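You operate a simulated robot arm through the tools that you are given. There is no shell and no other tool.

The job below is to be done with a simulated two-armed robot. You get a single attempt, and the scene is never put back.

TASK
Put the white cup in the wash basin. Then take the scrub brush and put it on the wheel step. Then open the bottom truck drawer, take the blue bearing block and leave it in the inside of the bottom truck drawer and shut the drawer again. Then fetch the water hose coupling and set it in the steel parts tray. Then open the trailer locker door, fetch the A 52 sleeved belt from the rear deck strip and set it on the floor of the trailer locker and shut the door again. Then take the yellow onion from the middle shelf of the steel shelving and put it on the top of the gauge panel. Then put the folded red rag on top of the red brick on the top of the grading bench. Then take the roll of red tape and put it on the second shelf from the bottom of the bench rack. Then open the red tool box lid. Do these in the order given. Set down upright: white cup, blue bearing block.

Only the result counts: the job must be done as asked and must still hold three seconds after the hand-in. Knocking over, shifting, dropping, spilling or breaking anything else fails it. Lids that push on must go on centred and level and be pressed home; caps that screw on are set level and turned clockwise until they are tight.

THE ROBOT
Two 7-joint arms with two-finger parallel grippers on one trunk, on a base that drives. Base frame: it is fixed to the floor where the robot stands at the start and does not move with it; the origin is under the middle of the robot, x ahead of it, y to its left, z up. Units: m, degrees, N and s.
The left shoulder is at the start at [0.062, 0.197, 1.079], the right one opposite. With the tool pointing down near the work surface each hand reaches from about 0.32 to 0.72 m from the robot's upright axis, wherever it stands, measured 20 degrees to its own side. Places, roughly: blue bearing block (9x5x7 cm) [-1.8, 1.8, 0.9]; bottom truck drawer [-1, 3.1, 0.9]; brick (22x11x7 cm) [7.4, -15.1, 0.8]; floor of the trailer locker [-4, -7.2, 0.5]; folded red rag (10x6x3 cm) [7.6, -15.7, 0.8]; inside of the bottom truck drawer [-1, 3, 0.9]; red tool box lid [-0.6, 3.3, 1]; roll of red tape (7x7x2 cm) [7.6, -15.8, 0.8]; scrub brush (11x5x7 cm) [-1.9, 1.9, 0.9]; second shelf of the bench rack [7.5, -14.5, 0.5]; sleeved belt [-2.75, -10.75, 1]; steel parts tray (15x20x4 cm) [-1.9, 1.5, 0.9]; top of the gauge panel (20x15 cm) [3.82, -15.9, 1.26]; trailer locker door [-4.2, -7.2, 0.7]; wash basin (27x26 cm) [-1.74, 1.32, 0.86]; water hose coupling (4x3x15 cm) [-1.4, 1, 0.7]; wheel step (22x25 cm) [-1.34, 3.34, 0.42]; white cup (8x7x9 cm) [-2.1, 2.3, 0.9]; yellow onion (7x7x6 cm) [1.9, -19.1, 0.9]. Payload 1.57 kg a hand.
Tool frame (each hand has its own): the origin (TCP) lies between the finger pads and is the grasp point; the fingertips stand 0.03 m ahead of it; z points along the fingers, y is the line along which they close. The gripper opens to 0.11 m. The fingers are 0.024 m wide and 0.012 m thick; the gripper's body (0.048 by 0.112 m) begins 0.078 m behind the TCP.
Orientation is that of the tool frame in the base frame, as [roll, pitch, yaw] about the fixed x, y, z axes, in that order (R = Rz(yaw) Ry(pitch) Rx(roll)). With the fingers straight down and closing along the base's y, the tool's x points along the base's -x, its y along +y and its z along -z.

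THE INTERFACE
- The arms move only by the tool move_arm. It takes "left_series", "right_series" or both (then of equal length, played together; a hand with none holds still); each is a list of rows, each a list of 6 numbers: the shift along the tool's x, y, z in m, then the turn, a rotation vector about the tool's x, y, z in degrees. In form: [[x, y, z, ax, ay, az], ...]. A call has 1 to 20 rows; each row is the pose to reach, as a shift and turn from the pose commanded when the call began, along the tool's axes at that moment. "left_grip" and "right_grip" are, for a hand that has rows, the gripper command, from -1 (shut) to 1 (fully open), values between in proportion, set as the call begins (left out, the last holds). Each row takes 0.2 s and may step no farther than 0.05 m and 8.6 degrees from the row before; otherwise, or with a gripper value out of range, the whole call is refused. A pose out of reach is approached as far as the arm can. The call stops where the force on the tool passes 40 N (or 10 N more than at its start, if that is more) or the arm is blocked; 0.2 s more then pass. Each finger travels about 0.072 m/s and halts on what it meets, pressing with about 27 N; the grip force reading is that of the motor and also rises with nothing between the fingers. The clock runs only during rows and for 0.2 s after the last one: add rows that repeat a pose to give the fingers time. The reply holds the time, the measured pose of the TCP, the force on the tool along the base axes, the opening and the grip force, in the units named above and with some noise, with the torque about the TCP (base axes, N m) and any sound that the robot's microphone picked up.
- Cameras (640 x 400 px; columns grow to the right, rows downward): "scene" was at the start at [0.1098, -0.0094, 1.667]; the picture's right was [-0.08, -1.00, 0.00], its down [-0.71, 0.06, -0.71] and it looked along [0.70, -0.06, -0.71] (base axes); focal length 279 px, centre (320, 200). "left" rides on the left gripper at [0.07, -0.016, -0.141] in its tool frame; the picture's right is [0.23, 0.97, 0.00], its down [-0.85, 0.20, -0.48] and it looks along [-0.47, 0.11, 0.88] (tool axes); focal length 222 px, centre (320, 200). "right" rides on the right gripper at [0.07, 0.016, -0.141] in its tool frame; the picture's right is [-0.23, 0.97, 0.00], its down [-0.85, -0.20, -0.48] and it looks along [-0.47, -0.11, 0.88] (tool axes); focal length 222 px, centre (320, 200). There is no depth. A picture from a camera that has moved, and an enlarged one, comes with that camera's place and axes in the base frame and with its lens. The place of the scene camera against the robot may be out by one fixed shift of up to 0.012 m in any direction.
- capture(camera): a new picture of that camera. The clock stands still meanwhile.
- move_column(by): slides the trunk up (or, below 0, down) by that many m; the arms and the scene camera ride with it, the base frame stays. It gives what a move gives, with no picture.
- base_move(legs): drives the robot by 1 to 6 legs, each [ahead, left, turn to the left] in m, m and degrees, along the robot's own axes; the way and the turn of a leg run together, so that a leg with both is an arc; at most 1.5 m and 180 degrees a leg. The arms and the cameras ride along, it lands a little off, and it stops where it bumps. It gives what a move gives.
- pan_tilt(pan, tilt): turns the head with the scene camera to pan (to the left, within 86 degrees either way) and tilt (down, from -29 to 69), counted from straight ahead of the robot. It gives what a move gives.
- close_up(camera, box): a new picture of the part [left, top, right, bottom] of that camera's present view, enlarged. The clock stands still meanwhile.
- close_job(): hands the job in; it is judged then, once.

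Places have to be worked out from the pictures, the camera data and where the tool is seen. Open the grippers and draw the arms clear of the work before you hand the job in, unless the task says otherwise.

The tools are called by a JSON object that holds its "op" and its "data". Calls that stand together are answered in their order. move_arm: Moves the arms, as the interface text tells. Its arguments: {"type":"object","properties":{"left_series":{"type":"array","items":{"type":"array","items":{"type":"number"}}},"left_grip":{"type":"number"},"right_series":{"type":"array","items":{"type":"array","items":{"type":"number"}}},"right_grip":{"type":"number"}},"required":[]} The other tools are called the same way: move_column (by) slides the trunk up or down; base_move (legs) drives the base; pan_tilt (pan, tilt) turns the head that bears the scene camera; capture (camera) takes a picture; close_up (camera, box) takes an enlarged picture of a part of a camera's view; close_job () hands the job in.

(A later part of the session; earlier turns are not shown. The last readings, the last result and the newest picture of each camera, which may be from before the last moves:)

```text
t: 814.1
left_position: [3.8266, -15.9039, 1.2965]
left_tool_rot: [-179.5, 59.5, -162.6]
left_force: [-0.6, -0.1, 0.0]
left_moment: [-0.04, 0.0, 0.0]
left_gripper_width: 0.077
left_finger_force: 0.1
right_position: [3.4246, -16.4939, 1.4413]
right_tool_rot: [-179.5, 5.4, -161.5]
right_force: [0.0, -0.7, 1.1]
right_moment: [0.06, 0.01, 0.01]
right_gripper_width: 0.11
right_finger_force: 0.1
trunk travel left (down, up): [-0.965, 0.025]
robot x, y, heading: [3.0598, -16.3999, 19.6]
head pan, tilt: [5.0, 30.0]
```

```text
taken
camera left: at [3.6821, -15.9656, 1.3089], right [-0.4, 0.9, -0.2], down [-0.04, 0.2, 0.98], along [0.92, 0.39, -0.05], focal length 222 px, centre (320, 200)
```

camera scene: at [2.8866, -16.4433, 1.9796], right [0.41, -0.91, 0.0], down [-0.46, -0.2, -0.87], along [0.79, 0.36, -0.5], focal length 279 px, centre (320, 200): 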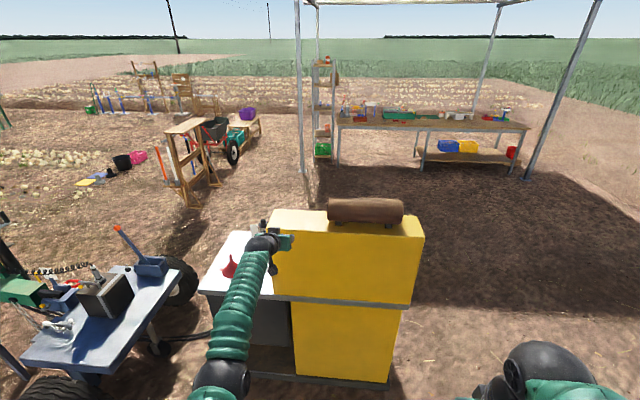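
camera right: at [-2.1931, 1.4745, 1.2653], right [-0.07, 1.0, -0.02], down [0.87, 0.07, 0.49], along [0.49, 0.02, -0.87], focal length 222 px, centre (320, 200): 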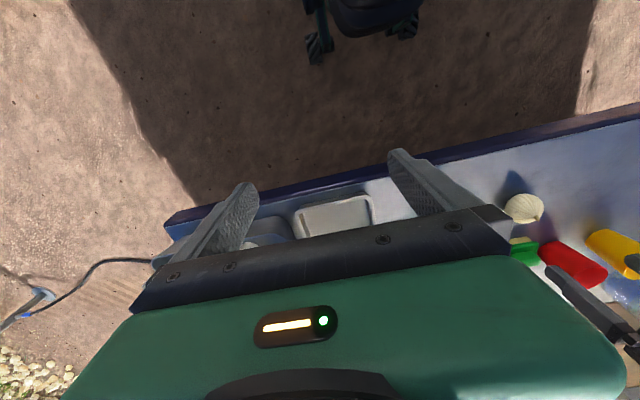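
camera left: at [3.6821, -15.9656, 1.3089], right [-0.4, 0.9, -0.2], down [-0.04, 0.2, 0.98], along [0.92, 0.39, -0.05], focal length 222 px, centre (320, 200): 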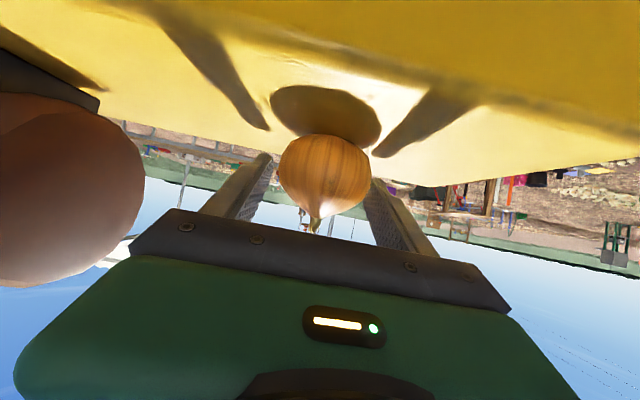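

The onion stands by itself. I open fully, raise the hand straight up, and back off.

{"op": "move_arm", "data": {"left_series": [[0, 0, 0, 0, 0, 0], [0, 0, 0, 0, 0, 0], [-0.0261, 0, -0.0148, 0, 0, 0], [-0.0522, 0, -0.0296, 0, 0, 0], [-0.087, 0, -0.0494, 0, 0, 0]], "left_grip": 0.9}}

{"op": "base_move", "data": {"legs": [[-0.6, 0, 0]]}}

{"op": "close_up", "data": {"camera": "scene", "box": [210, 130, 410, 260]}}

```text
t: 815.3
left_position: [3.8278, -15.9045, 1.398]
left_tool_rot: [-179.7, 59.4, -162.6]
left_force: [-0.4, 0.1, 0.4]
left_moment: [0.0, 0.01, 0.01]
left_gripper_width: 0.1047
left_finger_force: 0.1
right_position: [3.425, -16.4946, 1.44]
right_tool_rot: [-179.7, 5.5, -161.6]
right_force: [0.2, -0.6, -0.4]
right_moment: [-0.01, 0.01, -0.01]
right_gripper_width: 0.1096
right_finger_force: 0.1
trunk travel left (down, up): [-0.965, 0.025]
robot x, y, heading: [3.0586, -16.4054, 19.2]
head pan, tilt: [5.0, 30.0]
```

```text
t: 818.6
left_position: [3.2725, -16.0998, 1.3971]
left_tool_rot: [-179.6, 59.3, -162.8]
left_force: [-0.2, 0.4, -0.2]
left_moment: [0.02, 0.02, -0.02]
left_gripper_width: 0.1046
left_finger_force: 0.0
right_position: [2.8684, -16.6903, 1.4404]
right_tool_rot: [-179.6, 5.2, -161.7]
right_force: [0.4, -0.5, 0.4]
right_moment: [-0.02, -0.03, 0.02]
right_gripper_width: 0.1098
right_finger_force: 0.0
trunk travel left (down, up): [-0.965, 0.025]
robot x, y, heading: [2.4987, -16.5965, 19.3]
head pan, tilt: [5.0, 30.0]
```

```text
3.08 times, centred on (310, 195) of scene
camera zoom: at [2.6132, -16.5486, 1.9791], right [0.41, -0.91, 0.0], down [-0.46, -0.21, -0.86], along [0.79, 0.35, -0.5], focal length 859 px, centre (351, 215)
```

zoom: 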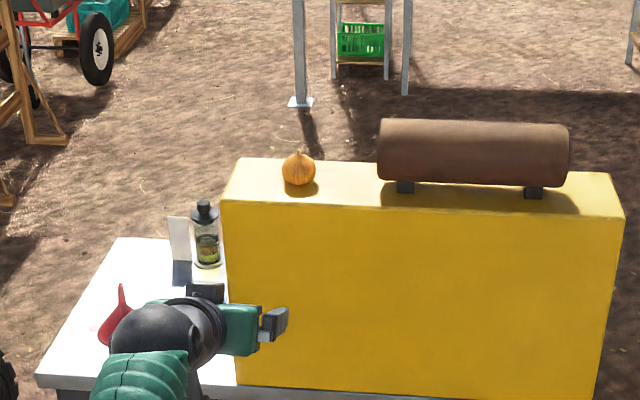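

The onion sits on the gauge panel. I fold the left tool down, lower the trunk, and drive around the south of the cabinet towards the grading bench.

{"op": "move_arm", "data": {"left_series": [[-0.002, 0, -0.028, 0, 7.5, 0], [-0.004, 0, -0.056, 0, 15, 0], [-0.006, 0, -0.084, 0, 22.5, 0], [-0.008, 0, -0.112, 0, 30, 0], [-0.01, 0, -0.14, 0, 37.5, 0], [-0.012, 0, -0.168, 0, 45, 0], [-0.014, 0, -0.196, 0, 52.5, 0], [-0.016, 0, -0.224, 0, 59.5, 0], [-0.016, 0, -0.224, 0, 59.5, 0]], "left_grip": 0.6}}

{"op": "base_move", "data": {"legs": [[0.332, -1.174, 0], [1.02, -0.25, 0], [1.02, -0.25, 0]]}}

{"op": "move_column", "data": {"by": -0.31}}

{"op": "pan_tilt", "data": {"pan": 15, "tilt": 18}}

{"op": "capture", "data": {"camera": "scene"}}

```text
t: 820.6
left_position: [3.0079, -16.1839, 1.5043]
left_tool_rot: [-179.9, -0.1, -163.0]
left_force: [-0.3, -0.2, 0.3]
left_moment: [-0.02, 0.0, 0.0]
left_gripper_width: 0.088
left_finger_force: 0.1
left hand out of reach, approached as far as the arm can: row 2, 3, 4, 5, 6, 7, 8, 9
right_position: [2.8624, -16.6925, 1.4402]
right_tool_rot: [-179.6, 5.5, -161.7]
right_force: [-0.5, -0.6, 0.8]
right_moment: [0.02, 0.01, 0.01]
right_gripper_width: 0.1099
right_finger_force: 0.1
trunk travel left (down, up): [-0.965, 0.025]
robot x, y, heading: [2.4996, -16.5959, 19.3]
head pan, tilt: [5.0, 30.0]
```

```text
t: 836.8
left_position: [5.8032, -16.9437, 1.5046]
left_tool_rot: [-179.9, -0.1, -162.8]
left_force: [-0.6, -1.1, -0.2]
left_moment: [-0.01, -0.02, 0.01]
left_gripper_width: 0.0882
left_finger_force: 0.1
right_position: [5.6593, -17.4534, 1.4415]
right_tool_rot: [-179.5, 5.4, -161.4]
right_force: [-0.8, -0.8, -0.8]
right_moment: [0.01, -0.01, -0.02]
right_gripper_width: 0.1099
right_finger_force: 0.0
trunk travel left (down, up): [-0.965, 0.025]
robot x, y, heading: [5.2955, -17.3595, 19.6]
head pan, tilt: [5.0, 30.0]
```

```text
t: 839.9
left_position: [5.8039, -16.9443, 1.1943]
left_tool_rot: [-179.8, 0.0, -162.8]
left_force: [0.5, -0.1, 0.5]
left_moment: [0.03, 0.02, 0.0]
left_gripper_width: 0.088
left_finger_force: 0.1
right_position: [5.6592, -17.4553, 1.1308]
right_tool_rot: [-179.7, 5.5, -161.4]
right_force: [0.4, -0.5, 0.0]
right_moment: [0.01, -0.01, 0.0]
right_gripper_width: 0.1099
right_finger_force: 0.1
trunk travel left (down, up): [-0.655, 0.335]
robot x, y, heading: [5.2979, -17.3598, 19.4]
head pan, tilt: [5.0, 30.0]
```

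```text
t: 840.7
left_position: [5.8031, -16.9442, 1.1937]
left_tool_rot: [-179.8, 0.1, -162.9]
left_force: [0.4, 0.7, -0.7]
left_moment: [0.0, 0.0, 0.0]
left_gripper_width: 0.088
left_finger_force: 0.1
right_position: [5.6595, -17.4538, 1.1307]
right_tool_rot: [-179.7, 5.5, -161.5]
right_force: [-0.1, -0.3, 1.5]
right_moment: [-0.02, 0.02, 0.02]
right_gripper_width: 0.1101
right_finger_force: 0.0
trunk travel left (down, up): [-0.655, 0.335]
robot x, y, heading: [5.2997, -17.3631, 19.3]
head pan, tilt: [15.0, 18.0]
```

```text
taken
camera scene: at [5.3997, -17.2989, 1.6888], right [0.57, -0.82, 0.0], down [-0.26, -0.18, -0.95], along [0.78, 0.54, -0.31], focal length 279 px, centre (320, 200)
```

scene: 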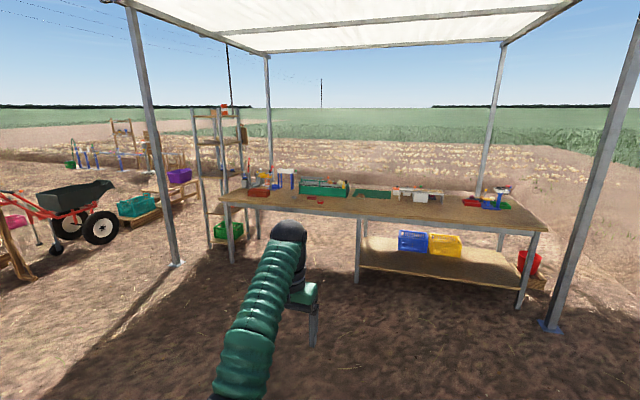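

The grading bench is ahead. I zoom in on its objects.

{"op": "close_up", "data": {"camera": "scene", "box": [190, 150, 370, 250]}}

{"op": "close_up", "data": {"camera": "scene", "box": [360, 150, 540, 250]}}

```text
3.56 times, centred on (280, 200) of scene
camera zoom: at [5.3997, -17.2989, 1.6888], right [0.57, -0.82, 0.0], down [-0.26, -0.18, -0.95], along [0.78, 0.54, -0.31], focal length 993 px, centre (462, 200)
```

zoom: 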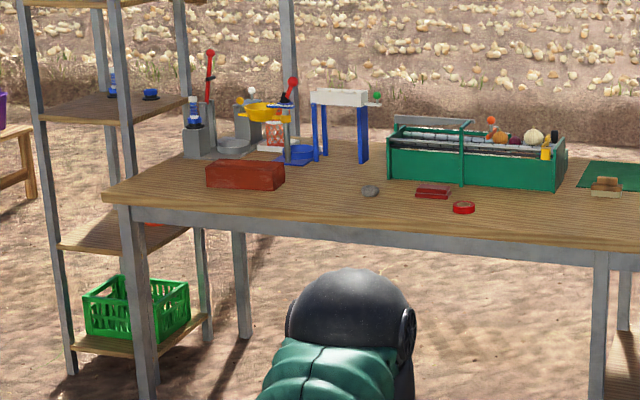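

```text
3.56 times, centred on (450, 200) of scene
camera zoom: at [5.3997, -17.2989, 1.6888], right [0.57, -0.82, 0.0], down [-0.26, -0.18, -0.95], along [0.78, 0.54, -0.31], focal length 993 px, centre (-142, 200)
```

zoom: 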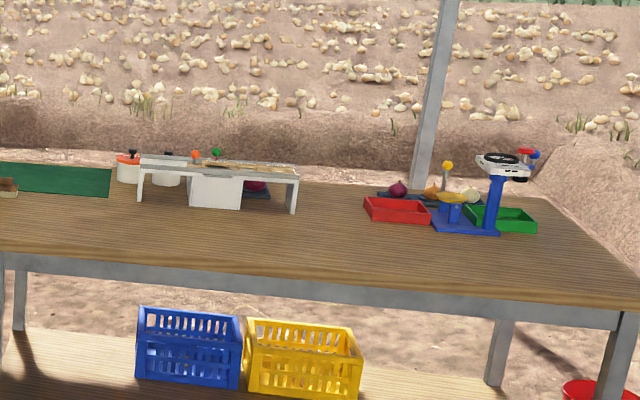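

I see the red brick (7.39,-15.15), folded red rag (7.64,-15.67) and tape roll (7.58,-15.81) on the bench. I approach the bench.

{"op": "base_move", "data": {"legs": [[0.95, 0.31, 0], [0.85, 0.31, 0.3]]}}

{"op": "pan_tilt", "data": {"pan": 5, "tilt": 40}}

{"op": "capture", "data": {"camera": "scene"}}

```text
t: 850.2
left_position: [7.2881, -15.7675, 1.1953]
left_tool_rot: [-179.9, 0.0, -162.9]
left_force: [-0.5, 0.8, 0.2]
left_moment: [0.0, 0.0, 0.0]
left_gripper_width: 0.0881
left_finger_force: 0.0
right_position: [7.1414, -16.2777, 1.1316]
right_tool_rot: [-179.7, 5.5, -161.6]
right_force: [-0.3, 0.2, -0.7]
right_moment: [0.0, 0.03, -0.01]
right_gripper_width: 0.11
right_finger_force: 0.1
trunk travel left (down, up): [-0.655, 0.335]
robot x, y, heading: [6.7772, -16.1822, 19.2]
head pan, tilt: [15.0, 18.0]
```

```text
t: 851.0
left_position: [7.2878, -15.7675, 1.1967]
left_tool_rot: [-179.8, 0.1, -163.0]
left_force: [0.1, 0.5, 0.8]
left_moment: [0.01, 0.01, 0.01]
left_gripper_width: 0.0881
left_finger_force: 0.1
right_position: [7.1411, -16.2776, 1.1308]
right_tool_rot: [-179.8, 5.6, -161.6]
right_force: [0.4, 0.2, 0.2]
right_moment: [-0.02, 0.03, 0.04]
right_gripper_width: 0.1101
right_finger_force: 0.1
trunk travel left (down, up): [-0.655, 0.335]
robot x, y, heading: [6.7762, -16.1822, 19.5]
head pan, tilt: [5.0, 40.0]
```

```text
taken
camera scene: at [6.8823, -16.1384, 1.6542], right [0.41, -0.91, 0.0], down [-0.59, -0.26, -0.77], along [0.7, 0.31, -0.64], focal length 279 px, centre (320, 200)
```

scene: 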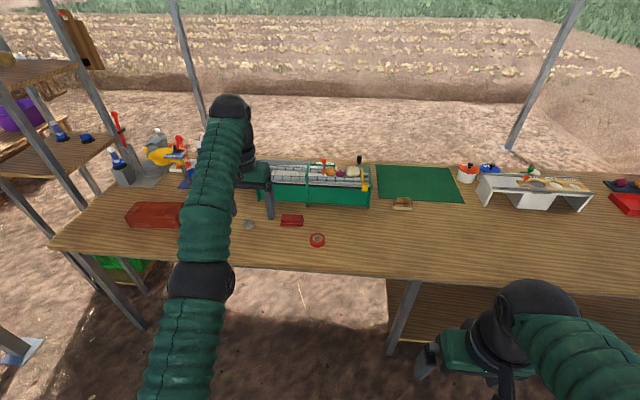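

I zoom in on the rag, tape and brick.

{"op": "close_up", "data": {"camera": "scene", "box": [230, 180, 350, 270]}}

{"op": "capture", "data": {"camera": "left"}}

```text
4.44 times, centred on (290, 225) of scene
camera zoom: at [6.8823, -16.1384, 1.6542], right [0.41, -0.91, 0.0], down [-0.59, -0.26, -0.77], along [0.7, 0.31, -0.64], focal length 1241 px, centre (453, 89)
```

zoom: 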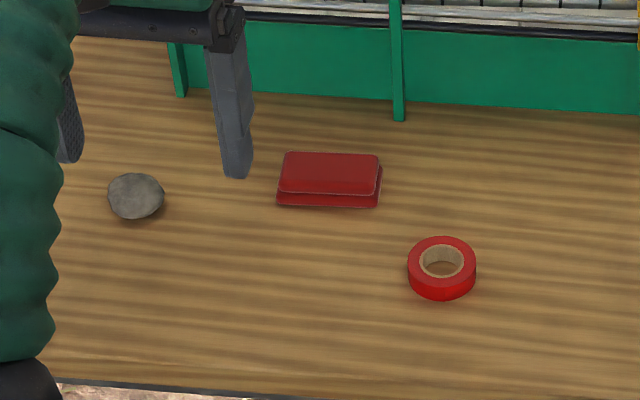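

```text
taken
camera left: at [7.226, -15.8029, 1.3377], right [-0.5, 0.87, 0.0], down [0.76, 0.44, 0.48], along [0.42, 0.24, -0.88], focal length 222 px, centre (320, 200)
```

left: 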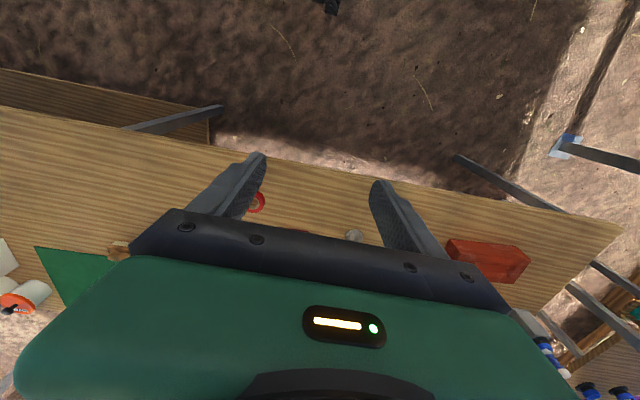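

The rag's long side runs along the bench, so I need the fingers closing front-to-back: I yaw the left tool 90° and drive 0.32 m ahead.

{"op": "move_arm", "data": {"left_series": [[0, 0, 0, 0, 0, 8.2], [0, 0, 0, 0, 0, 16.4], [0, 0, 0, 0, 0, 24.6], [0, 0, 0, 0, 0, 32.8], [0, 0, 0, 0, 0, 41], [0, 0, 0, 0, 0, 49.2], [0, 0, 0, 0, 0, 57.4], [0, 0, 0, 0, 0, 65.6], [0, 0, 0, 0, 0, 73.8], [0, 0, 0, 0, 0, 82], [0, 0, 0, 0, 0, 89]], "left_grip": 0.6}}

{"op": "base_move", "data": {"legs": [[0.32, -0.01, 0.2]]}}

{"op": "capture", "data": {"camera": "left"}}

{"op": "capture", "data": {"camera": "scene"}}

```text
t: 853.4
left_position: [7.2877, -15.7675, 1.1969]
left_tool_rot: [180.0, 0.2, 107.8]
left_force: [-0.3, -0.6, 0.3]
left_moment: [0.02, 0.0, 0.0]
left_gripper_width: 0.0881
left_finger_force: 0.1
right_position: [7.1398, -16.278, 1.131]
right_tool_rot: [-179.7, 5.5, -161.6]
right_force: [1.1, 0.6, 0.4]
right_moment: [0.01, 0.0, -0.02]
right_gripper_width: 0.1102
right_finger_force: 0.1
trunk travel left (down, up): [-0.655, 0.335]
robot x, y, heading: [6.774, -16.1818, 19.5]
head pan, tilt: [5.0, 40.0]
```

```text
t: 855.5
left_position: [7.5871, -15.6665, 1.1978]
left_tool_rot: [179.8, 0.2, 108.4]
left_force: [0.1, -0.3, -0.7]
left_moment: [-0.03, 0.0, 0.01]
left_gripper_width: 0.088
left_finger_force: 0.0
right_position: [7.4446, -16.1793, 1.1322]
right_tool_rot: [-179.6, 5.8, -161.2]
right_force: [-0.5, 0.5, -0.1]
right_moment: [0.0, 0.01, 0.03]
right_gripper_width: 0.11
right_finger_force: 0.1
trunk travel left (down, up): [-0.655, 0.335]
robot x, y, heading: [7.0855, -16.0858, 19.5]
head pan, tilt: [5.0, 40.0]
```

```text
taken
camera left: at [7.5503, -15.6059, 1.3381], right [0.85, 0.52, 0.0], down [0.46, -0.75, 0.48], along [0.25, -0.41, -0.88], focal length 222 px, centre (320, 200)
```

left: 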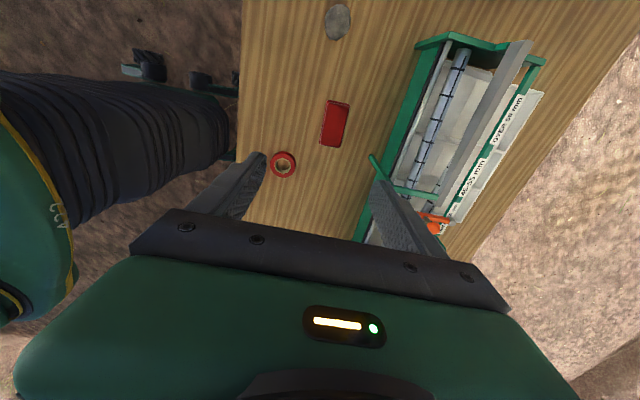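

```text
taken
camera scene: at [7.184, -16.0411, 1.6544], right [0.42, -0.91, 0.0], down [-0.58, -0.27, -0.77], along [0.7, 0.32, -0.64], focal length 279 px, centre (320, 200)
```

scene: 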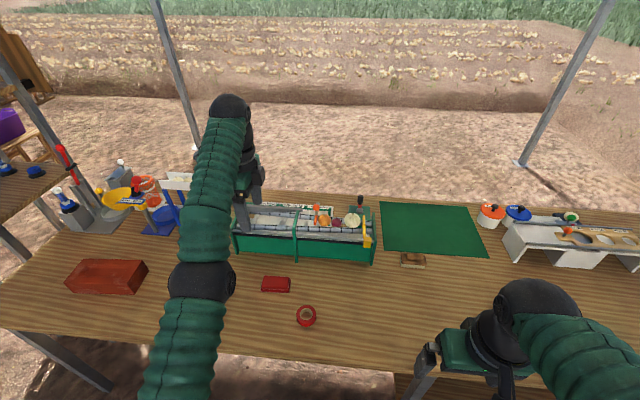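

Rag centre is (7.624,-15.663), aligned with the tool. I move over it and descend to z≈0.93 to check.

{"op": "move_arm", "data": {"left_series": [[-0.004, 0.018, 0, 0, 0, 0], [-0.0085, 0.0357, 0, 0, 0, 0], [-0.0085, 0.0357, 0.045, 0, 0, 0], [-0.0085, 0.0357, 0.09, 0, 0, 0], [-0.0085, 0.0357, 0.135, 0, 0, 0], [-0.0085, 0.0357, 0.18, 0, 0, 0], [-0.0085, 0.0357, 0.225, 0, 0, 0], [-0.0085, 0.0357, 0.265, 0, 0, 0], [-0.0085, 0.0357, 0.265, 0, 0, 0]]}}

{"op": "capture", "data": {"camera": "left"}}

{"op": "close_up", "data": {"camera": "scene", "box": [200, 220, 340, 330]}}

```text
t: 857.5
left_position: [7.6534, -15.6548, 0.932]
left_tool_rot: [180.0, 0.2, 108.4]
left_force: [0.4, 0.3, 0.7]
left_moment: [0.02, 0.02, 0.0]
left_gripper_width: 0.0879
left_finger_force: 0.1
left hand out of reach, approached as far as the arm can: row 1, 2, 3, 5, 6, 7, 8, 9
right_position: [7.4447, -16.1786, 1.1304]
right_tool_rot: [-179.7, 5.4, -161.1]
right_force: [-0.4, -0.3, -0.6]
right_moment: [-0.02, -0.02, -0.02]
right_gripper_width: 0.1104
right_finger_force: 0.1
trunk travel left (down, up): [-0.655, 0.335]
robot x, y, heading: [7.0825, -16.0868, 19.3]
head pan, tilt: [5.0, 40.0]
```

```text
taken
camera left: at [7.6168, -15.5928, 1.0738], right [0.85, 0.52, 0.0], down [0.46, -0.75, 0.48], along [0.25, -0.41, -0.88], focal length 222 px, centre (320, 200)
```

left: 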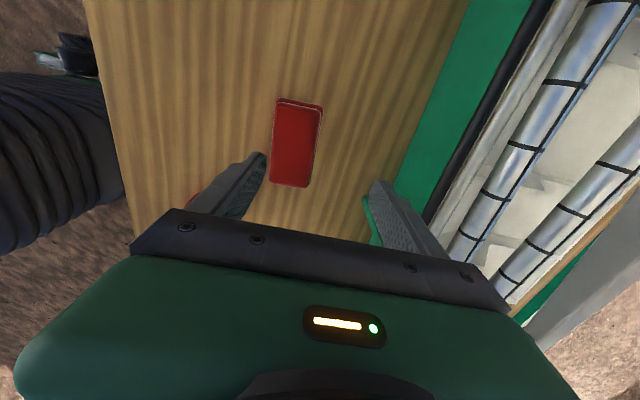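

```text
3.64 times, centred on (270, 275) of scene
camera zoom: at [7.1866, -16.0408, 1.6542], right [0.42, -0.91, 0.0], down [-0.59, -0.27, -0.76], along [0.7, 0.32, -0.64], focal length 1015 px, centre (502, -73)
```

zoom: 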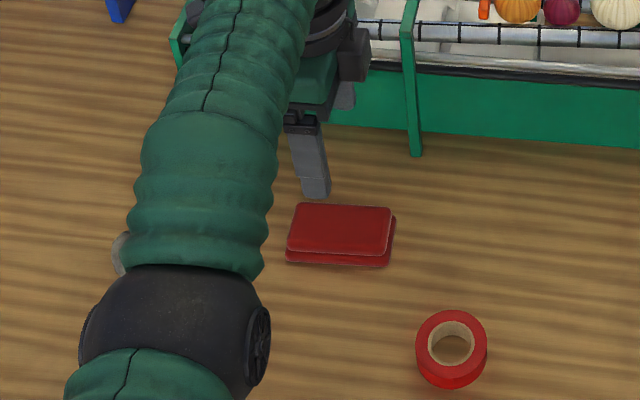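

The rag's centre is 2.8 cm nearer than the tool axis. I correct and descend to just above the bench.

{"op": "move_arm", "data": {"left_series": [[0.003, -0.028, 0, 0, 0, 0], [0.003, -0.028, 0.04, 0, 0, 0], [0.003, -0.028, 0.075, 0, 0, 0], [0.003, -0.028, 0.075, 0, 0, 0]]}}

{"op": "capture", "data": {"camera": "left"}}

{"op": "close_up", "data": {"camera": "scene", "box": [200, 220, 340, 330]}}

```text
t: 858.5
left_position: [7.6486, -15.6509, 0.8599]
left_tool_rot: [179.6, 0.1, 108.4]
left_force: [0.5, 3.6, 23.9]
left_moment: [-0.25, 0.99, -0.15]
left_gripper_width: 0.0856
left_finger_force: 0.0
left hand out of reach, approached as far as the arm can: row 1, 2, 3, 4
right_position: [7.4429, -16.18, 1.1332]
right_tool_rot: [-179.6, 5.7, -161.2]
right_force: [-0.3, 0.1, 0.2]
right_moment: [-0.01, -0.02, 0.03]
right_gripper_width: 0.1098
right_finger_force: 0.0
trunk travel left (down, up): [-0.655, 0.335]
robot x, y, heading: [7.0824, -16.0852, 19.8]
head pan, tilt: [5.0, 40.0]
```

```text
taken
camera left: at [7.6105, -15.5895, 1.0011], right [0.85, 0.52, 0.01], down [0.46, -0.75, 0.48], along [0.26, -0.41, -0.88], focal length 222 px, centre (320, 200)
```

left: 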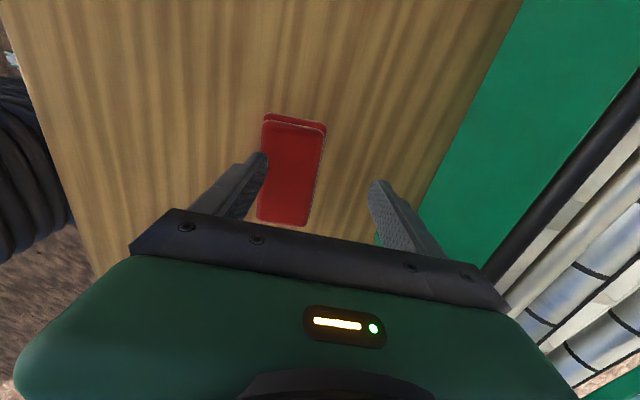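

```text
3.64 times, centred on (270, 275) of scene
camera zoom: at [7.1826, -16.0436, 1.655], right [0.42, -0.91, 0.0], down [-0.58, -0.27, -0.77], along [0.7, 0.32, -0.64], focal length 1015 px, centre (502, -73)
```

zoom: 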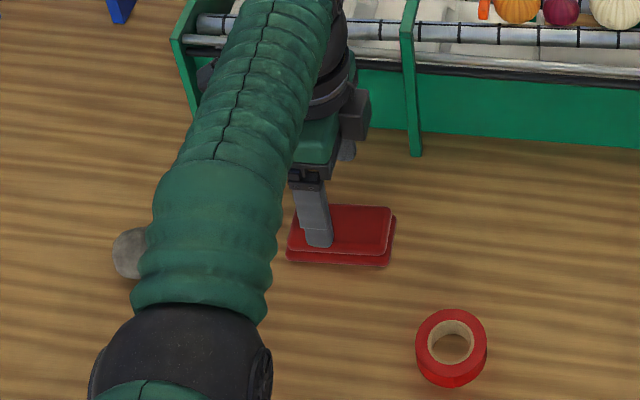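

The near finger landed on the rag because the arm couldn't follow. I raise 4 cm, move the base 3 cm back, and recheck.

{"op": "move_arm", "data": {"left_series": [[0, 0, -0.03, 0, 0, 0], [0, 0, -0.05, 0, 0, 0]]}}

{"op": "base_move", "data": {"legs": [[-0.03, 0, 0]]}}

{"op": "capture", "data": {"camera": "left"}}

```text
t: 859.1
left_position: [7.6506, -15.6495, 0.9058]
left_tool_rot: [179.9, 0.2, 108.4]
left_force: [-1.7, 0.5, -0.2]
left_moment: [-0.03, 0.01, 0.0]
left_gripper_width: 0.0883
left_finger_force: 0.2
right_position: [7.444, -16.1795, 1.1307]
right_tool_rot: [-179.6, 5.4, -161.3]
right_force: [-0.1, 0.2, 0.1]
right_moment: [0.05, -0.02, 0.01]
right_gripper_width: 0.1099
right_finger_force: 0.1
trunk travel left (down, up): [-0.655, 0.335]
robot x, y, heading: [7.0841, -16.0865, 19.5]
head pan, tilt: [5.0, 40.0]
```

```text
t: 860.0
left_position: [7.628, -15.6578, 0.901]
left_tool_rot: [-179.5, 0.3, 108.3]
left_force: [0.0, 0.9, -0.3]
left_moment: [0.01, 0.01, 0.0]
left_gripper_width: 0.0881
left_finger_force: 0.0
right_position: [7.4223, -16.1871, 1.1288]
right_tool_rot: [-179.7, 5.1, -161.2]
right_force: [-0.1, -0.1, -1.1]
right_moment: [-0.03, 0.05, -0.01]
right_gripper_width: 0.1102
right_finger_force: 0.0
trunk travel left (down, up): [-0.655, 0.335]
robot x, y, heading: [7.0535, -16.0959, 19.4]
head pan, tilt: [5.0, 40.0]
```

```text
taken
camera left: at [7.5924, -15.5965, 1.0427], right [0.85, 0.52, -0.01], down [0.46, -0.75, 0.48], along [0.25, -0.41, -0.88], focal length 222 px, centre (320, 200)
```

left: 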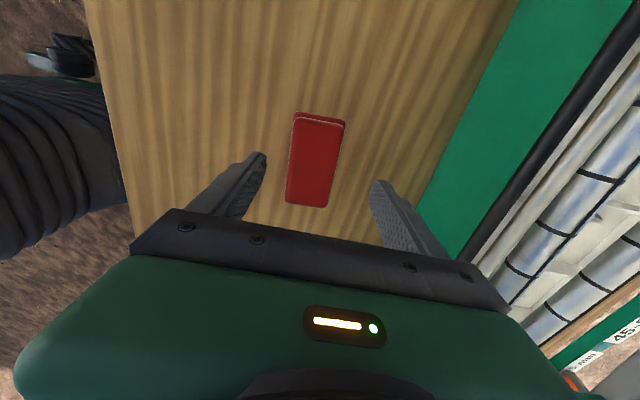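

Now well centred. I descend 6 cm.

{"op": "move_arm", "data": {"left_series": [[0, 0, 0.03, 0, 0, 0], [0, 0, 0.05, 0, 0, 0], [0, 0, 0.06, 0, 0, 0]]}}

{"op": "capture", "data": {"camera": "left"}}

```text
t: 860.8
left_position: [7.6235, -15.66, 0.8464]
left_tool_rot: [179.9, 0.1, 108.5]
left_force: [0.4, -0.4, -0.3]
left_moment: [0.01, -0.01, -0.01]
left_gripper_width: 0.088
left_finger_force: 0.0
right_position: [7.4144, -16.189, 1.1288]
right_tool_rot: [-179.7, 5.1, -161.2]
right_force: [-0.3, 0.8, -0.1]
right_moment: [0.03, 0.01, 0.0]
right_gripper_width: 0.1097
right_finger_force: 0.0
trunk travel left (down, up): [-0.655, 0.335]
robot x, y, heading: [7.0533, -16.0952, 19.8]
head pan, tilt: [5.0, 40.0]
```

```text
taken
camera left: at [7.5859, -15.599, 0.9876], right [0.85, 0.52, 0.0], down [0.46, -0.75, 0.48], along [0.25, -0.41, -0.88], focal length 222 px, centre (320, 200)
```

left: 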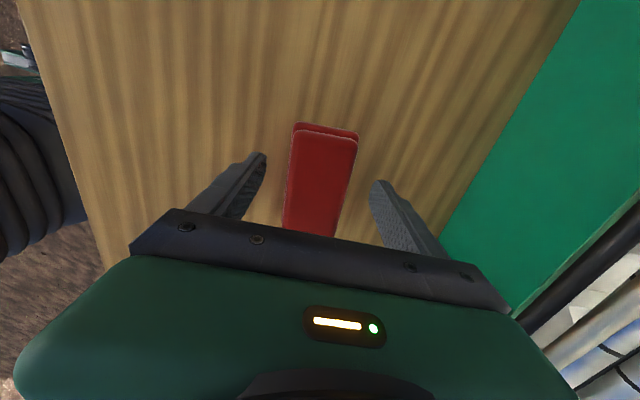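

{"op": "move_arm", "data": {"left_series": [[0, 0, 0.005, 0, 0, 0], [0, 0, 0.01, 0, 0, 0]]}}

{"op": "move_arm", "data": {"left_series": [[0, 0, 0, 0, 0, 0], [0, 0, 0, 0, 0, 0], [0, 0, 0, 0, 0, 0]], "left_grip": -1}}

{"op": "capture", "data": {"camera": "left"}}

```text
t: 861.4
left_position: [7.6198, -15.6627, 0.838]
left_tool_rot: [180.0, 0.1, 108.3]
left_force: [0.3, 0.1, 0.3]
left_moment: [0.01, -0.03, -0.01]
left_gripper_width: 0.088
left_finger_force: 0.0
left hand out of reach, approached as far as the arm can: row 2
right_position: [7.4157, -16.1894, 1.1299]
right_tool_rot: [-179.7, 5.1, -161.3]
right_force: [-0.2, -0.4, 0.6]
right_moment: [-0.02, -0.02, 0.0]
right_gripper_width: 0.1099
right_finger_force: 0.0
trunk travel left (down, up): [-0.655, 0.335]
robot x, y, heading: [7.0539, -16.0932, 19.6]
head pan, tilt: [5.0, 40.0]
```

```text
t: 862.2
left_position: [7.62, -15.6611, 0.8364]
left_tool_rot: [-180.0, 0.2, 108.4]
left_force: [-0.4, -0.4, -0.5]
left_moment: [0.01, -0.02, -0.01]
left_gripper_width: 0.0537
left_finger_force: 27.2
right_position: [7.4147, -16.1877, 1.1291]
right_tool_rot: [-179.7, 5.1, -161.3]
right_force: [0.1, 0.6, -0.5]
right_moment: [-0.04, -0.03, 0.01]
right_gripper_width: 0.1099
right_finger_force: 0.2
trunk travel left (down, up): [-0.655, 0.335]
robot x, y, heading: [7.0552, -16.0969, 19.8]
head pan, tilt: [5.0, 40.0]
```

```text
taken
camera left: at [7.583, -15.6001, 0.9776], right [0.85, 0.52, 0.0], down [0.46, -0.75, 0.48], along [0.25, -0.41, -0.88], focal length 222 px, centre (320, 200)
```

left: 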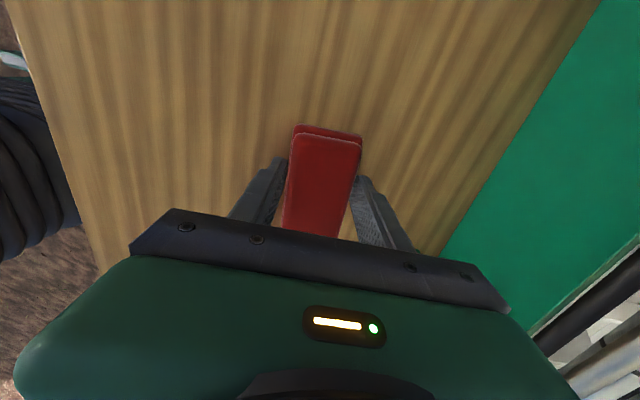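

The rag is held (0.054). I lift it 14 cm and shift the base left towards the brick.

{"op": "move_arm", "data": {"left_series": [[0, 0, -0.03, 0, 0, 0], [0, 0, -0.07, 0, 0, 0], [0, 0, -0.11, 0, 0, 0], [0, 0, -0.14, 0, 0, 0]]}}

{"op": "base_move", "data": {"legs": [[-0.02, 0.54, 0]]}}

{"op": "capture", "data": {"camera": "left"}}

{"op": "capture", "data": {"camera": "scene"}}

```text
t: 863.2
left_position: [7.6192, -15.6616, 0.9766]
left_tool_rot: [-179.9, 0.1, 108.4]
left_force: [0.0, 0.2, -1.3]
left_moment: [0.02, 0.0, -0.04]
left_gripper_width: 0.0536
left_finger_force: 27.2
right_position: [7.4152, -16.1892, 1.13]
right_tool_rot: [-179.7, 5.0, -161.2]
right_force: [-0.6, 0.2, 0.0]
right_moment: [0.01, 0.02, 0.0]
right_gripper_width: 0.1103
right_finger_force: 0.1
trunk travel left (down, up): [-0.655, 0.335]
robot x, y, heading: [7.0529, -16.0919, 19.7]
head pan, tilt: [5.0, 40.0]
```

```text
t: 866.3
left_position: [7.418, -15.1563, 0.977]
left_tool_rot: [-180.0, 0.0, 108.4]
left_force: [-0.4, 0.8, -1.2]
left_moment: [0.0, 0.01, 0.04]
left_gripper_width: 0.0535
left_finger_force: 27.0
right_position: [7.2136, -15.6827, 1.129]
right_tool_rot: [-179.7, 5.0, -161.1]
right_force: [0.0, -0.2, 0.4]
right_moment: [0.05, -0.01, 0.0]
right_gripper_width: 0.1102
right_finger_force: 0.0
trunk travel left (down, up): [-0.655, 0.335]
robot x, y, heading: [6.8523, -15.5843, 19.8]
head pan, tilt: [5.0, 40.0]
```

```text
taken
camera left: at [7.38, -15.0942, 1.1186], right [0.85, 0.52, 0.0], down [0.46, -0.75, 0.48], along [0.25, -0.41, -0.88], focal length 222 px, centre (320, 200)
```

left: 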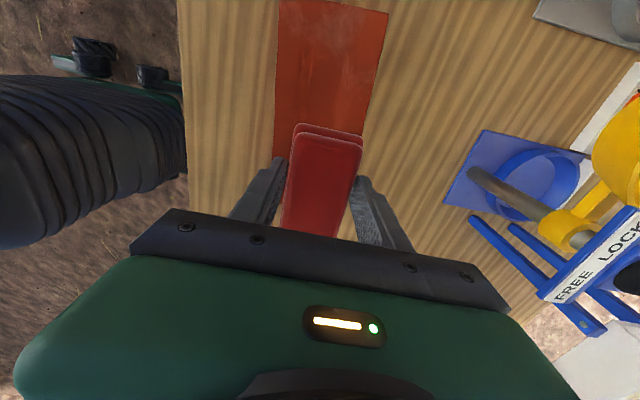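

```text
taken
camera scene: at [6.9579, -15.547, 1.6542], right [0.42, -0.91, 0.0], down [-0.59, -0.27, -0.76], along [0.69, 0.32, -0.64], focal length 279 px, centre (320, 200)
```

scene: 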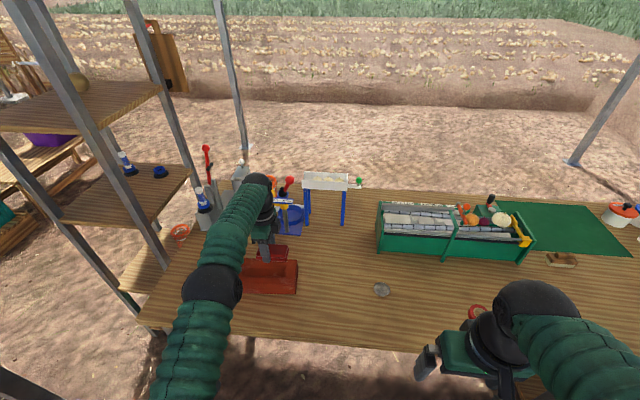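

The brick's centre is at about (7.397,-15.145). I shift the rag over it and lower slowly.

{"op": "move_arm", "data": {"left_series": [[0.0177, -0.0183, 0, 0, 0, 0], [0.0177, -0.0183, 0.025, 0, 0, 0], [0.0177, -0.0183, 0.045, 0, 0, 0], [0.0177, -0.0183, 0.055, 0, 0, 0]]}}

{"op": "capture", "data": {"camera": "left"}}

{"op": "close_up", "data": {"camera": "scene", "box": [190, 200, 330, 320]}}

```text
t: 867.3
left_position: [7.3914, -15.1426, 0.9216]
left_tool_rot: [179.8, 0.2, 108.4]
left_force: [0.3, -0.9, -0.7]
left_moment: [0.0, -0.01, -0.01]
left_gripper_width: 0.0534
left_finger_force: 26.9
right_position: [7.2119, -15.6814, 1.1279]
right_tool_rot: [-179.6, 4.8, -161.0]
right_force: [-0.4, 0.4, 0.2]
right_moment: [0.02, -0.03, 0.0]
right_gripper_width: 0.11
right_finger_force: 0.1
trunk travel left (down, up): [-0.655, 0.335]
robot x, y, heading: [6.8498, -15.5883, 19.8]
head pan, tilt: [5.0, 40.0]
```

```text
taken
camera left: at [7.3544, -15.0808, 1.0637], right [0.85, 0.52, 0.0], down [0.46, -0.75, 0.48], along [0.25, -0.41, -0.88], focal length 222 px, centre (320, 200)
```

left: 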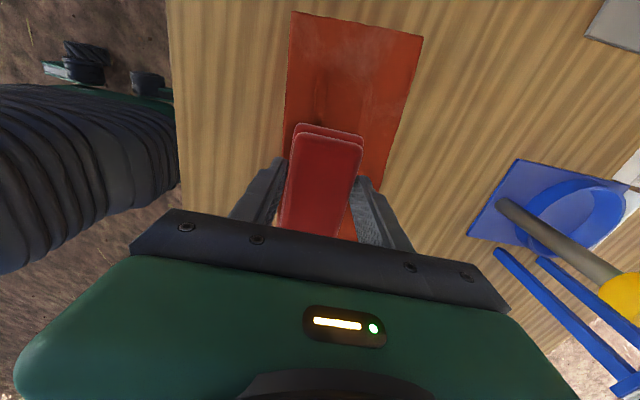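

```text
3.33 times, centred on (260, 260) of scene
camera zoom: at [6.9554, -15.5432, 1.6543], right [0.42, -0.91, 0.0], down [-0.59, -0.27, -0.77], along [0.7, 0.32, -0.64], focal length 931 px, centre (520, 0)
```

zoom: 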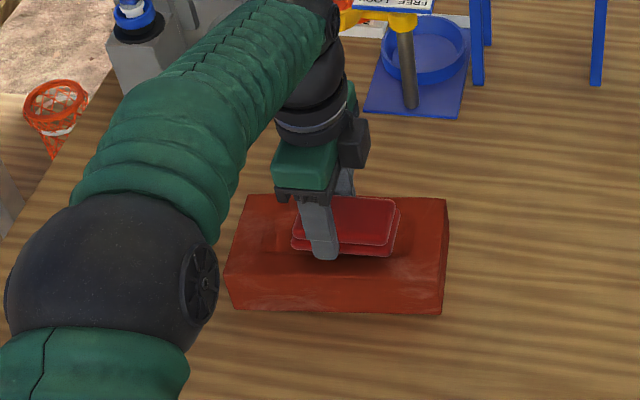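

Nicely centred. I lower until the rag touches the brick.

{"op": "move_arm", "data": {"left_series": [[0, 0.005, 0.006, 0, 0, 0], [0, 0.005, 0.011, 0, 0, 0], [0, 0.005, 0.015, 0, 0, 0]]}}

```text
t: 868.1
left_position: [7.3974, -15.1409, 0.9074]
left_tool_rot: [180.0, 0.2, 108.5]
left_force: [-0.5, -0.4, -0.8]
left_moment: [0.01, 0.0, 0.01]
left_gripper_width: 0.0532
left_finger_force: 26.5
right_position: [7.2121, -15.6802, 1.128]
right_tool_rot: [-179.6, 4.8, -161.1]
right_force: [-0.6, -0.4, -0.1]
right_moment: [-0.02, -0.02, -0.01]
right_gripper_width: 0.11
right_finger_force: 0.1
trunk travel left (down, up): [-0.655, 0.335]
robot x, y, heading: [6.8525, -15.588, 19.5]
head pan, tilt: [5.0, 40.0]
```

{"op": "move_arm", "data": {"left_series": [[0, 0, 0.003, 0, 0, 0], [0, 0, 0.006, 0, 0, 0]]}}

```text
t: 868.7
left_position: [7.3976, -15.1405, 0.9015]
left_tool_rot: [179.9, 0.2, 108.4]
left_force: [0.4, -0.5, 0.1]
left_moment: [-0.03, -0.01, -0.05]
left_gripper_width: 0.0529
left_finger_force: 27.0
right_position: [7.2118, -15.6806, 1.1294]
right_tool_rot: [-179.5, 4.7, -161.1]
right_force: [0.7, -0.4, -0.8]
right_moment: [-0.01, 0.04, -0.01]
right_gripper_width: 0.1101
right_finger_force: 0.1
trunk travel left (down, up): [-0.655, 0.335]
robot x, y, heading: [6.8552, -15.5894, 19.7]
head pan, tilt: [5.0, 40.0]
```

{"op": "move_arm", "data": {"left_series": [[0, 0, 0.003, 0, 0, 0], [0, 0, 0.006, 0, 0, 0]]}}

{"op": "close_up", "data": {"camera": "scene", "box": [190, 200, 330, 320]}}

```text
t: 869.3
left_position: [7.3967, -15.14, 0.901]
left_tool_rot: [179.2, 0.1, 108.5]
left_force: [1.7, 5.0, 28.0]
left_moment: [-0.22, -0.03, 0.2]
left_gripper_width: 0.053
left_finger_force: 27.2
right_position: [7.2098, -15.683, 1.1321]
right_tool_rot: [-179.6, 5.3, -161.1]
right_force: [1.0, 0.8, -0.7]
right_moment: [0.03, 0.03, -0.01]
right_gripper_width: 0.1101
right_finger_force: 0.0
trunk travel left (down, up): [-0.655, 0.335]
robot x, y, heading: [6.8496, -15.5861, 19.7]
head pan, tilt: [5.0, 40.0]
```

```text
3.33 times, centred on (260, 260) of scene
camera zoom: at [6.9506, -15.5463, 1.6552], right [0.42, -0.91, 0.0], down [-0.58, -0.27, -0.77], along [0.7, 0.32, -0.64], focal length 931 px, centre (520, 0)
```

zoom: 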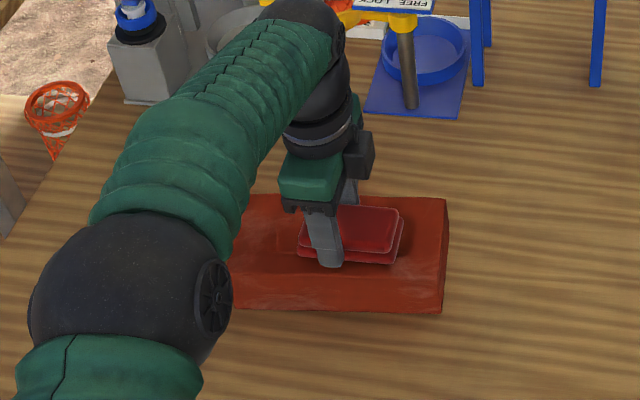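

Contact. I relieve the load and open.

{"op": "move_arm", "data": {"left_series": [[0, 0, -0.003, 0, 0, 0], [0, 0, -0.005, 0, 0, 0]]}}

{"op": "move_arm", "data": {"left_series": [[0, 0, 0, 0, 0, 0], [0, 0, 0, 0, 0, 0], [0, 0, -0.02, 0, 0, 0], [0, 0, -0.05, 0, 0, 0], [0, 0, -0.09, 0, 0, 0], [0, 0, -0.12, 0, 0, 0]], "left_grip": 0.5}}

{"op": "capture", "data": {"camera": "left"}}

{"op": "close_up", "data": {"camera": "scene", "box": [190, 200, 330, 320]}}

```text
t: 869.9
left_position: [7.3952, -15.1402, 0.9009]
left_tool_rot: [179.9, 0.1, 108.4]
left_force: [7.3, 7.6, 19.2]
left_moment: [0.47, -0.55, 0.07]
left_gripper_width: 0.0531
left_finger_force: 26.3
right_position: [7.2121, -15.6809, 1.1302]
right_tool_rot: [-179.6, 5.1, -161.1]
right_force: [-0.2, 0.4, -0.7]
right_moment: [0.0, 0.0, 0.0]
right_gripper_width: 0.11
right_finger_force: 0.1
trunk travel left (down, up): [-0.655, 0.335]
robot x, y, heading: [6.8554, -15.5852, 19.7]
head pan, tilt: [5.0, 40.0]
```

```text
t: 871.3
left_position: [7.3963, -15.1416, 1.0218]
left_tool_rot: [179.9, 0.2, 108.4]
left_force: [0.0, 0.4, 0.4]
left_moment: [0.02, 0.03, -0.01]
left_gripper_width: 0.0823
left_finger_force: 0.0
right_position: [7.2111, -15.6812, 1.1276]
right_tool_rot: [-179.6, 4.9, -161.1]
right_force: [-0.1, 0.3, -0.6]
right_moment: [0.02, 0.0, -0.03]
right_gripper_width: 0.1102
right_finger_force: 0.0
trunk travel left (down, up): [-0.655, 0.335]
robot x, y, heading: [6.8526, -15.5857, 19.4]
head pan, tilt: [5.0, 40.0]
```

```text
taken
camera left: at [7.3594, -15.0796, 1.1621], right [0.85, 0.52, 0.0], down [0.46, -0.75, 0.48], along [0.25, -0.41, -0.88], focal length 222 px, centre (320, 200)
```

left: 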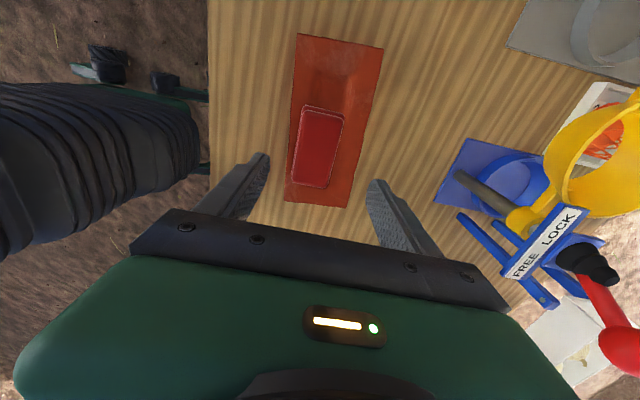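

```text
3.33 times, centred on (260, 260) of scene
camera zoom: at [6.9557, -15.5432, 1.6542], right [0.42, -0.91, 0.0], down [-0.59, -0.27, -0.76], along [0.69, 0.32, -0.64], focal length 931 px, centre (520, 0)
```

zoom: 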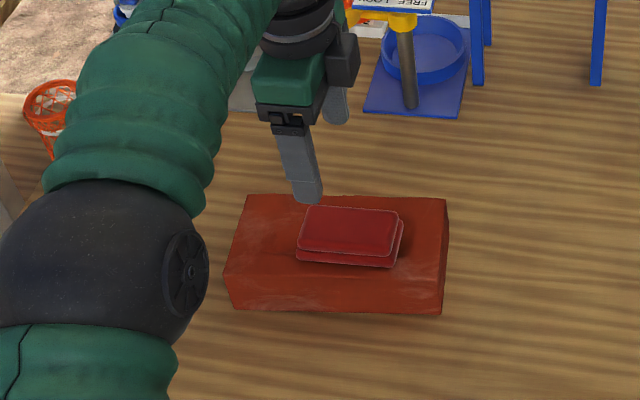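

The rag lies on the brick. Now the tape roll: I shift the base right 0.69 m and back 0.06 m so that the hand comes over it.

{"op": "base_move", "data": {"legs": [[-0.06, -0.69, 0]]}}

{"op": "capture", "data": {"camera": "left"}}

```text
t: 875.2
left_position: [7.5752, -15.8185, 1.0207]
left_tool_rot: [179.9, 0.5, 108.3]
left_force: [1.1, 0.1, -0.1]
left_moment: [-0.01, -0.01, -0.02]
left_gripper_width: 0.0824
left_finger_force: 0.1
right_position: [7.3894, -16.3565, 1.1296]
right_tool_rot: [-179.5, 4.8, -161.1]
right_force: [0.2, 0.6, 0.4]
right_moment: [-0.03, -0.02, 0.0]
right_gripper_width: 0.1099
right_finger_force: 0.0
trunk travel left (down, up): [-0.655, 0.335]
robot x, y, heading: [7.0307, -16.2679, 19.4]
head pan, tilt: [5.0, 40.0]
```

```text
taken
camera left: at [7.5374, -15.7549, 1.1604], right [0.85, 0.52, 0.0], down [0.46, -0.75, 0.48], along [0.25, -0.41, -0.87], focal length 222 px, centre (320, 200)
```

left: 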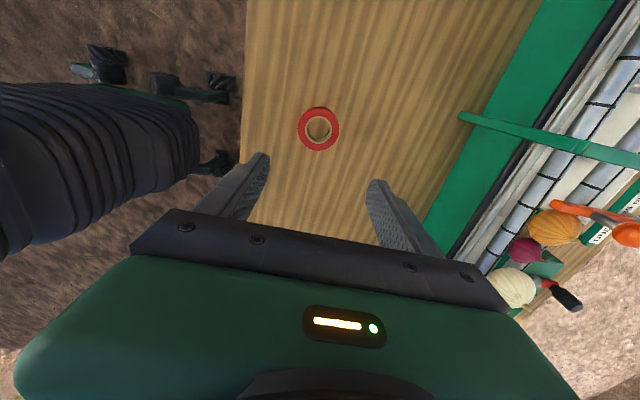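

Tape is right below (within 5 mm). I open to 0.1 and descend to z≈0.88, then check.

{"op": "move_arm", "data": {"left_series": [[0.005, -0.003, 0, 0, 0, 0], [0.005, -0.003, 0.04, 0, 0, 0], [0.005, -0.003, 0.08, 0, 0, 0], [0.005, -0.003, 0.12, 0, 0, 0], [0.005, -0.003, 0.14, 0, 0, 0], [0.005, -0.003, 0.14, 0, 0, 0]], "left_grip": 0.85}}

{"op": "capture", "data": {"camera": "left"}}

```text
t: 876.6
left_position: [7.5706, -15.8169, 0.8803]
left_tool_rot: [179.8, 0.2, 108.4]
left_force: [-0.6, -0.4, 0.4]
left_moment: [-0.02, 0.01, 0.01]
left_gripper_width: 0.1019
left_finger_force: 0.0
right_position: [7.3876, -16.3595, 1.1279]
right_tool_rot: [-179.6, 4.6, -161.1]
right_force: [0.7, -0.5, 0.9]
right_moment: [0.01, -0.03, 0.02]
right_gripper_width: 0.1099
right_finger_force: 0.0
trunk travel left (down, up): [-0.655, 0.335]
robot x, y, heading: [7.026, -16.2692, 19.5]
head pan, tilt: [5.0, 40.0]
```

```text
taken
camera left: at [7.5336, -15.7547, 1.0222], right [0.85, 0.52, 0.0], down [0.46, -0.75, 0.48], along [0.25, -0.41, -0.88], focal length 222 px, centre (320, 200)
```

left: 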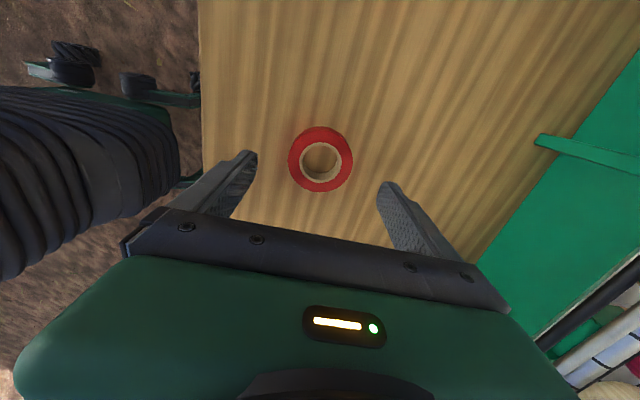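

Centred. I lower 4.3 cm and close.

{"op": "move_arm", "data": {"left_series": [[0.002, 0, 0.02, 0, 0, 0], [0.003, 0, 0.036, 0, 0, 0], [0.003, 0, 0.043, 0, 0, 0]]}}

{"op": "move_arm", "data": {"left_series": [[0, 0, 0, 0, 0, 0], [0, 0, 0, 0, 0, 0], [0, 0, 0, 0, 0, 0]], "left_grip": -1}}

{"op": "capture", "data": {"camera": "left"}}

```text
t: 877.4
left_position: [7.5706, -15.8127, 0.838]
left_tool_rot: [179.6, 0.3, 108.3]
left_force: [-0.1, 0.1, -0.9]
left_moment: [0.0, -0.01, 0.0]
left_gripper_width: 0.1017
left_finger_force: 0.0
right_position: [7.3898, -16.3599, 1.1274]
right_tool_rot: [-179.6, 4.5, -161.1]
right_force: [0.0, 0.8, 0.4]
right_moment: [0.02, -0.05, 0.01]
right_gripper_width: 0.1101
right_finger_force: 0.1
trunk travel left (down, up): [-0.655, 0.335]
robot x, y, heading: [7.033, -16.2634, 19.4]
head pan, tilt: [5.0, 40.0]
```

```text
t: 878.2
left_position: [7.5691, -15.8131, 0.8385]
left_tool_rot: [179.8, 0.1, 108.4]
left_force: [-0.4, 0.2, 0.6]
left_moment: [0.02, 0.04, 0.03]
left_gripper_width: 0.0596
left_finger_force: 26.6
right_position: [7.3887, -16.3605, 1.1278]
right_tool_rot: [-179.6, 4.5, -161.1]
right_force: [-0.1, 0.0, 0.4]
right_moment: [-0.01, -0.04, -0.02]
right_gripper_width: 0.1099
right_finger_force: 0.1
trunk travel left (down, up): [-0.655, 0.335]
robot x, y, heading: [7.0279, -16.2636, 19.4]
head pan, tilt: [5.0, 40.0]
```

```text
taken
camera left: at [7.533, -15.752, 0.9791], right [0.85, 0.52, 0.0], down [0.46, -0.75, 0.48], along [0.25, -0.41, -0.88], focal length 222 px, centre (320, 200)
```

left: 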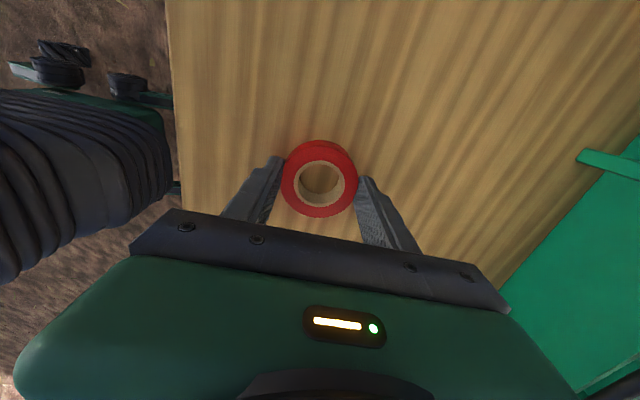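

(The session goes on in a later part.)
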